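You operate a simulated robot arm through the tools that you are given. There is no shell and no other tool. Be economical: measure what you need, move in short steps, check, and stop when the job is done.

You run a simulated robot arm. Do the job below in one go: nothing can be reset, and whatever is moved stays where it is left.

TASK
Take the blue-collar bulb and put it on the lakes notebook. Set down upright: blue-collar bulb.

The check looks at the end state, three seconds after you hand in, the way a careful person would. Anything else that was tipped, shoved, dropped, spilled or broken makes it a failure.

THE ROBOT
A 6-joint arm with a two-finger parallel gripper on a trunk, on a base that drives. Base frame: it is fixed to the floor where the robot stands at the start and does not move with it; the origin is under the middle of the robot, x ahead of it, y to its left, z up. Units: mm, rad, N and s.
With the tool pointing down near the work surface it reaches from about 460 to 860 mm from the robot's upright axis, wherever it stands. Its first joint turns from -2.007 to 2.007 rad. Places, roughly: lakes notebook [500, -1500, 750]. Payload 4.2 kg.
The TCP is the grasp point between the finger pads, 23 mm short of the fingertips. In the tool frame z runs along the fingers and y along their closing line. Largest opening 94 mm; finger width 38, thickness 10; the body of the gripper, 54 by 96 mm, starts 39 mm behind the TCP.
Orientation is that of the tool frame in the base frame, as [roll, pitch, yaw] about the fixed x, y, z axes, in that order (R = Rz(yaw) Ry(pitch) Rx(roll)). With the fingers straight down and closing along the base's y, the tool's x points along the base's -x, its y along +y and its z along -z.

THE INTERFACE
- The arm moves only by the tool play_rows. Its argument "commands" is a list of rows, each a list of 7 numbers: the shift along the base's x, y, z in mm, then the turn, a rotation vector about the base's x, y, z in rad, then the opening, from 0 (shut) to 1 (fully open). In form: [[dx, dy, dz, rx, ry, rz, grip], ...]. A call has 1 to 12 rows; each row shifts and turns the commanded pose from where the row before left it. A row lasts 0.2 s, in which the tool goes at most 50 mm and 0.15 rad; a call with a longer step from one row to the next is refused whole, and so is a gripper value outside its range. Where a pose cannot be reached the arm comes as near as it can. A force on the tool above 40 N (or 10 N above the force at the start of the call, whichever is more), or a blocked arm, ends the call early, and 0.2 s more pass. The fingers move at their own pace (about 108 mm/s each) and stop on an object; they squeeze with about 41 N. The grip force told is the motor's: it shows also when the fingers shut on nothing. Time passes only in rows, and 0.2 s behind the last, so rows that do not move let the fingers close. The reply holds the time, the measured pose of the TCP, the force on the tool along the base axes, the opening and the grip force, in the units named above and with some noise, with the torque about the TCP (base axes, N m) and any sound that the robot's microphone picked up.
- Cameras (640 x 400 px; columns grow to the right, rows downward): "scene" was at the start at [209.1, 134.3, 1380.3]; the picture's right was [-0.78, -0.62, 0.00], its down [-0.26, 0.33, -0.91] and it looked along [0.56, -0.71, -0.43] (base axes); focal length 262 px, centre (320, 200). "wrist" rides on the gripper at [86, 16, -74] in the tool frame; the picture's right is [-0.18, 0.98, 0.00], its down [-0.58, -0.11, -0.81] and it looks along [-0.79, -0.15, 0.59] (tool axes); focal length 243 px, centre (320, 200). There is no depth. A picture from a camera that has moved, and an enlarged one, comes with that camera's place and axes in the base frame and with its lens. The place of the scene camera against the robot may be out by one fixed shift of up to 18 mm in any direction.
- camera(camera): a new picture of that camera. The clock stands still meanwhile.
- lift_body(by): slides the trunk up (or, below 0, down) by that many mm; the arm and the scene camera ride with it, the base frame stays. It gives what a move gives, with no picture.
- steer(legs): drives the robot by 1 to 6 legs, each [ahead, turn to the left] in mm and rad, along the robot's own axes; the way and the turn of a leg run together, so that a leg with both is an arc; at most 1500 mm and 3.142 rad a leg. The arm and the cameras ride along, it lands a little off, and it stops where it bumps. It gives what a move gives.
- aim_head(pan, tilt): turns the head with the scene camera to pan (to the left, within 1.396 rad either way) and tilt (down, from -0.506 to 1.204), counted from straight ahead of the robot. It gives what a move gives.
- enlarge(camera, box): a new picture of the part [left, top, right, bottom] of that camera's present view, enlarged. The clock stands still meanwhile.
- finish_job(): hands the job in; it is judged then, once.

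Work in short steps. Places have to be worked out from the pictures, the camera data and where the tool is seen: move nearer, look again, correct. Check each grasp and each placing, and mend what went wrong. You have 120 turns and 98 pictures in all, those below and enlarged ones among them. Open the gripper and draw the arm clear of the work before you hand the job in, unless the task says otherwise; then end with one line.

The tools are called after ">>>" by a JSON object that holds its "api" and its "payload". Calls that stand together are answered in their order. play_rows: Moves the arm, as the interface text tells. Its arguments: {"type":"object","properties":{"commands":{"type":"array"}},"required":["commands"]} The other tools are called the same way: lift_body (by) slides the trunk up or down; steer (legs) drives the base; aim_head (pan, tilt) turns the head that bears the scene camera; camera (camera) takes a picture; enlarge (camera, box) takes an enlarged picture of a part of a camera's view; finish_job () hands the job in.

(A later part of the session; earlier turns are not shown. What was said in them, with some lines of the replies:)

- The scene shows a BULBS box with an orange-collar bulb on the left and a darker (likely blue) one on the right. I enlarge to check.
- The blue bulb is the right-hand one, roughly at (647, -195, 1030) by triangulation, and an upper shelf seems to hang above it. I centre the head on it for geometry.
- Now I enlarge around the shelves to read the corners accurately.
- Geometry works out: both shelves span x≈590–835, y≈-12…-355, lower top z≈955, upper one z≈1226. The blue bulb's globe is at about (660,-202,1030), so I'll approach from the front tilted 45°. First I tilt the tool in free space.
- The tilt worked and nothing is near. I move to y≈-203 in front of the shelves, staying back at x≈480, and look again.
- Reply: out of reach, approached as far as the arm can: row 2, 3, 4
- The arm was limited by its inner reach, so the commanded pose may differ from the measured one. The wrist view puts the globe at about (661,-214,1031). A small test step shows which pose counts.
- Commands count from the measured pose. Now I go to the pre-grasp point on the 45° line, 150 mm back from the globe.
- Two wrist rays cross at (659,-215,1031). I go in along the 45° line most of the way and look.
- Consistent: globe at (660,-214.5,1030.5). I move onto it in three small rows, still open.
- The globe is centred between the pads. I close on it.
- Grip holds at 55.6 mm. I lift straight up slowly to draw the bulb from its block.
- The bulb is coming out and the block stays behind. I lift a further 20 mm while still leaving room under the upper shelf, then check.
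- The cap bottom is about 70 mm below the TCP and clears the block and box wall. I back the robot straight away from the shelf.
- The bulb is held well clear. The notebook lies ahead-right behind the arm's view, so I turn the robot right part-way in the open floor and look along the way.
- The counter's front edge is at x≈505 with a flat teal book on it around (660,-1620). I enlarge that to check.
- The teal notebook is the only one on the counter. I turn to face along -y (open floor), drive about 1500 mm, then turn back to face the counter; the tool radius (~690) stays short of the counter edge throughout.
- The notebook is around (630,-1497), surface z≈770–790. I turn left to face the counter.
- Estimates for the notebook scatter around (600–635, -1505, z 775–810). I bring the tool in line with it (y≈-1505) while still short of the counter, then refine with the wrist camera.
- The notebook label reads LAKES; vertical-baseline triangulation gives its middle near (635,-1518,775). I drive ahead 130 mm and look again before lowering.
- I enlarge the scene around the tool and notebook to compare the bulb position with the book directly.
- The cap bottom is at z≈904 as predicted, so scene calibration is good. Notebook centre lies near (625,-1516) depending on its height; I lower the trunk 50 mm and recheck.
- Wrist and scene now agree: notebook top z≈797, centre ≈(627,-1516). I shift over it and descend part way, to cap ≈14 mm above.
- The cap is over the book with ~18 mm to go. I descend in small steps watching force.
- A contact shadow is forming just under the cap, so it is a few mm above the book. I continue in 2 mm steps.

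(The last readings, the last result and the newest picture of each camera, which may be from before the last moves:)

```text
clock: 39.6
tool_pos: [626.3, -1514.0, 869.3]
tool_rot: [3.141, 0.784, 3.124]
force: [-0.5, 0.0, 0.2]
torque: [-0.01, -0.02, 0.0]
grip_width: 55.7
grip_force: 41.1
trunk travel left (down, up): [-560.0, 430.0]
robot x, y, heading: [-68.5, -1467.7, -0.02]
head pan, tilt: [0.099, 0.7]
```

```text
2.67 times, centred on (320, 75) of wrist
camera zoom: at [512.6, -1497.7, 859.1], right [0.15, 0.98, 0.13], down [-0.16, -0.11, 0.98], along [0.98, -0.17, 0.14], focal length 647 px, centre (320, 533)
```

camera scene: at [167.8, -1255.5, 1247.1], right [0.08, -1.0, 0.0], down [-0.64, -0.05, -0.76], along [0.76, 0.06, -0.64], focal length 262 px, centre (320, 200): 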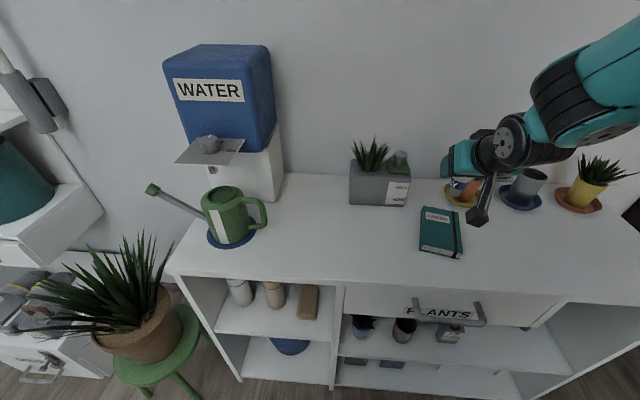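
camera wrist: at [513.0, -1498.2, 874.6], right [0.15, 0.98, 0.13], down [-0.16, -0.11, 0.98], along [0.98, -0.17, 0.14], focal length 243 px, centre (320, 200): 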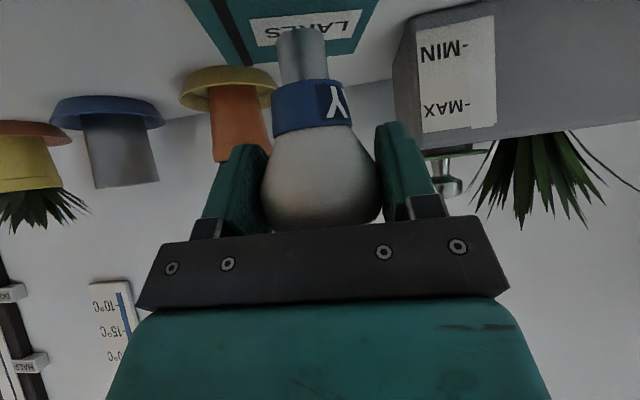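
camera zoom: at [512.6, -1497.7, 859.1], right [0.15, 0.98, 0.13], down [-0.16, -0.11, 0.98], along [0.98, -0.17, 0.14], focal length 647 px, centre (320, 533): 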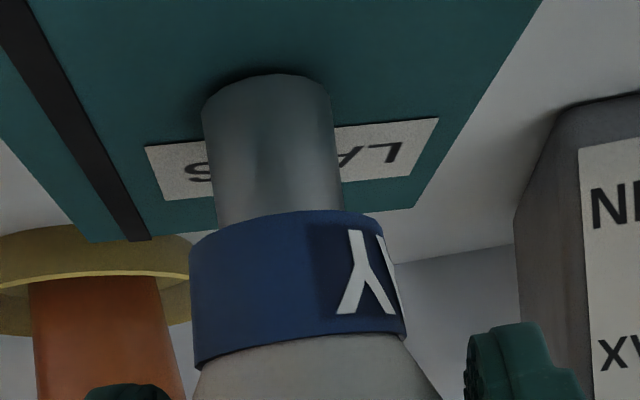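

The shadow has tightened; still no force. A few more 1 mm steps.

>>> {"api": "play_rows", "payload": {"commands": [[0, 0, -1, 0, 0, 0, 0.2], [0, 0, -1, 0, 0, 0, 0.2], [0, 0, 0, 0, 0, 0, 0.2]]}}

>>> {"api": "enlarge", "payload": {"camera": "wrist", "box": [250, 0, 370, 75]}}

```text
clock: 40.4
tool_pos: [627.0, -1514.4, 867.7]
tool_rot: [-3.141, 0.786, 3.124]
force: [-0.2, 0.3, 1.1]
torque: [0.04, -0.03, -0.03]
grip_width: 55.8
grip_force: 40.8
trunk travel left (down, up): [-560.0, 430.0]
robot x, y, heading: [-71.6, -1467.1, -0.019]
head pan, tilt: [0.099, 0.7]
```

```text
5.33 times, centred on (310, 38) of wrist
camera zoom: at [512.4, -1497.4, 857.0], right [0.15, 0.98, 0.13], down [-0.16, -0.11, 0.98], along [0.98, -0.17, 0.14], focal length 1294 px, centre (373, 1067)
```

zoom: 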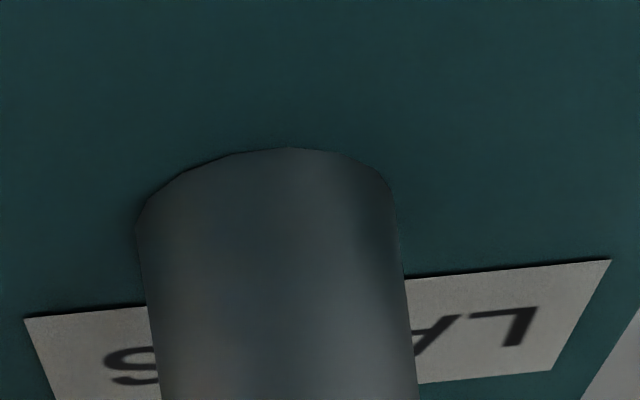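

The gap looks closed or nearly so. One more millimetre to feel contact.

>>> {"api": "play_rows", "payload": {"commands": [[0, 0, -1, 0, 0, 0, 0.2], [0, 0, 0, 0, 0, 0, 0.2]]}}

```text
clock: 41.0
tool_pos: [626.2, -1514.8, 866.5]
tool_rot: [3.141, 0.787, 3.125]
force: [0.2, 0.8, 7.1]
torque: [0.15, 0.02, -0.01]
grip_width: 55.8
grip_force: 41.4
trunk travel left (down, up): [-560.0, 430.0]
robot x, y, heading: [-73.9, -1464.1, -0.02]
head pan, tilt: [0.099, 0.7]
```

Contact at 7 N. I open the fingers gradually.

>>> {"api": "play_rows", "payload": {"commands": [[0, 0, 0, 0, 0, 0, 0.58], [0, 0, 0, 0, 0, 0, 0.61], [0, 0, 0, 0, 0, 0, 0.64], [0, 0, 0, 0, 0, 0, 0.7], [0, 0, 0, 0, 0, 0, 0.8], [0, 0, 0, 0, 0, 0, 0.85]]}}

>>> {"api": "camera", "payload": {"camera": "wrist"}}

>>> {"api": "enlarge", "payload": {"camera": "scene", "box": [380, 100, 540, 240]}}

```text
clock: 42.4
tool_pos: [626.3, -1514.2, 866.7]
tool_rot: [3.141, 0.785, 3.123]
force: [-0.4, -0.3, -0.6]
torque: [-0.02, -0.02, 0.03]
grip_width: 79.9
grip_force: 0.1
trunk travel left (down, up): [-560.0, 430.0]
robot x, y, heading: [-75.3, -1466.5, -0.02]
head pan, tilt: [0.099, 0.7]
```

```text
54 pictures are left
camera wrist: at [512.3, -1497.8, 856.4], right [0.15, 0.98, 0.13], down [-0.16, -0.11, 0.98], along [0.98, -0.17, 0.14], focal length 243 px, centre (320, 200)
```

wrist: 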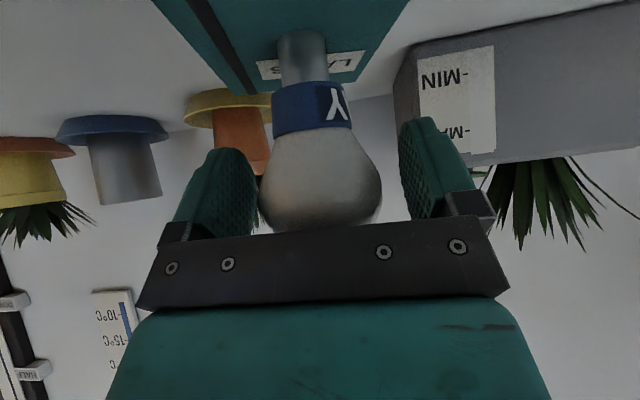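

```text
2.86 times, centred on (460, 170) of scene
camera zoom: at [167.7, -1255.5, 1192.1], right [0.08, -1.0, 0.0], down [-0.64, -0.05, -0.76], along [0.76, 0.06, -0.64], focal length 750 px, centre (-80, 286)
```

zoom: 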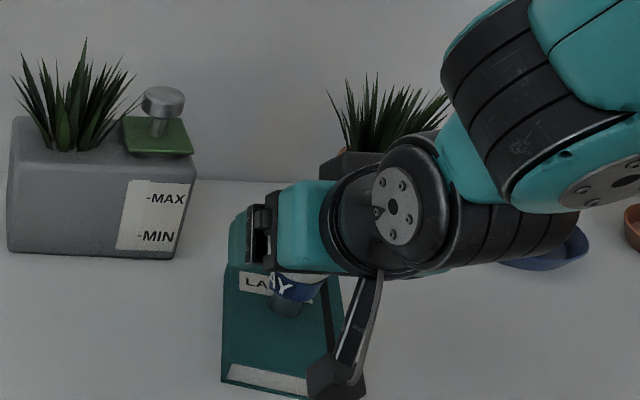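

The bulb stands upright on its own between the open fingers. I retreat back along the tool axis.

>>> {"api": "play_rows", "payload": {"commands": [[-6, 0.1, 6, 0, 0, 0, 0.85], [-10, 0.2, 10, 0, 0, 0, 0.85], [-14, 0.2, 14, 0, 0, 0, 0.85], [-16, 0.3, 16, 0, 0, 0, 0.85], [-16, 0.3, 16, 0, 0, 0, 0.85], [-16, 0.3, 16, 0, 0, 0, 0.85]]}}

>>> {"api": "camera", "payload": {"camera": "wrist"}}

>>> {"api": "enlarge", "payload": {"camera": "scene", "box": [380, 100, 540, 240]}}

```text
clock: 43.8
tool_pos: [548.8, -1513.2, 946.9]
tool_rot: [-3.141, 0.784, 3.124]
force: [0.0, 0.2, -0.2]
torque: [-0.02, 0.02, -0.02]
grip_width: 80.0
grip_force: 0.1
trunk travel left (down, up): [-560.0, 430.0]
robot x, y, heading: [-71.4, -1464.4, -0.014]
head pan, tilt: [0.099, 0.7]
```

```text
52 pictures are left
camera wrist: at [434.2, -1496.4, 935.7], right [0.15, 0.98, 0.13], down [-0.16, -0.11, 0.98], along [0.98, -0.17, 0.14], focal length 243 px, centre (320, 200)
```

wrist: 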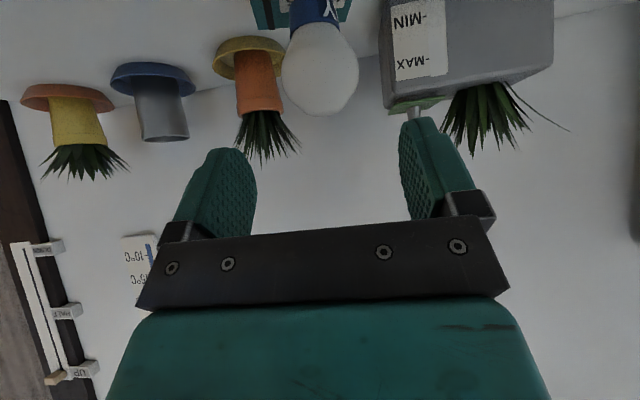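

```text
2.86 times, centred on (460, 170) of scene
camera zoom: at [167.9, -1255.4, 1192.0], right [0.08, -1.0, 0.0], down [-0.64, -0.05, -0.76], along [0.76, 0.06, -0.64], focal length 750 px, centre (-80, 286)
```

zoom: 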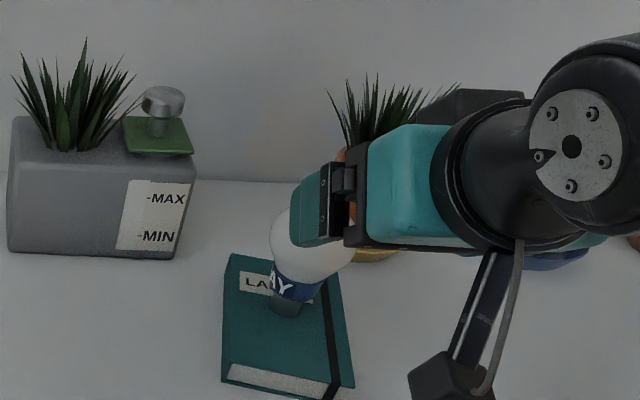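

The bulb stands upright on the notebook and the fingers are free. I draw the robot straight back and take a final check.

>>> {"api": "steer", "payload": {"legs": [[-150, 0]]}}

>>> {"api": "camera", "payload": {"camera": "scene"}}

>>> {"api": "camera", "payload": {"camera": "wrist"}}

```text
clock: 45.2
tool_pos: [395.3, -1510.6, 945.2]
tool_rot: [3.141, 0.786, 3.125]
force: [-0.3, 0.0, 0.7]
torque: [0.03, 0.04, 0.02]
grip_width: 79.8
grip_force: 0.0
trunk travel left (down, up): [-560.0, 430.0]
robot x, y, heading: [-222.6, -1466.4, -0.019]
head pan, tilt: [0.099, 0.7]
```

```text
50 pictures are left
camera scene: at [15.7, -1252.8, 1192.1], right [0.08, -1.0, 0.0], down [-0.64, -0.05, -0.76], along [0.76, 0.06, -0.64], focal length 262 px, centre (320, 200)
```

scene: 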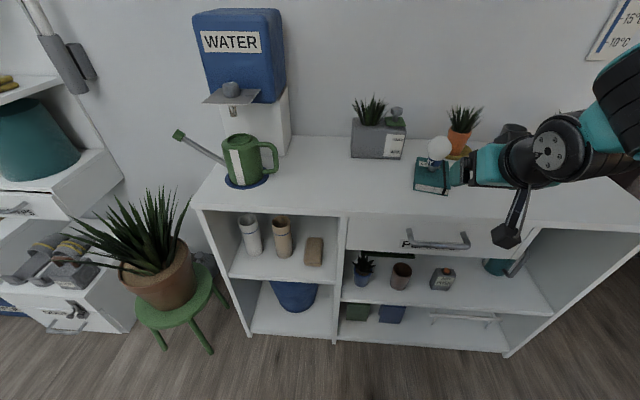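

```text
49 pictures are left
camera wrist: at [282.1, -1494.0, 935.6], right [0.15, 0.98, 0.13], down [-0.16, -0.11, 0.98], along [0.98, -0.17, 0.14], focal length 243 px, centre (320, 200)
```

wrist: 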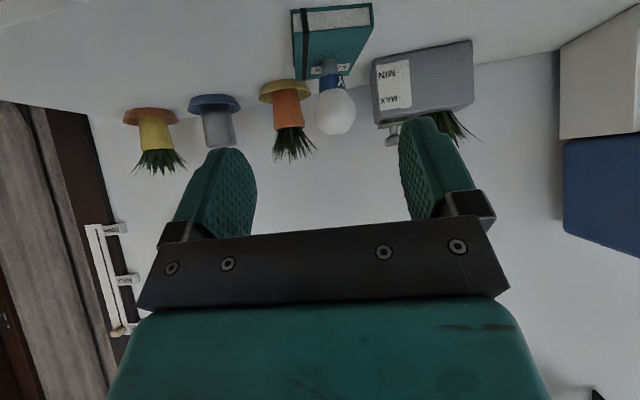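

The bulb stands upright on the LAKES notebook, nothing else has been disturbed, and the arm is clear. I hand in the job.

>>> {"api": "finish_job", "payload": {}}

```text
The job is handed in.
```

The blue-collar bulb is standing upright on the lakes notebook. Nothing else looked disturbed in the final pictures, the gripper is open and the arm is clear; I handed the job in.
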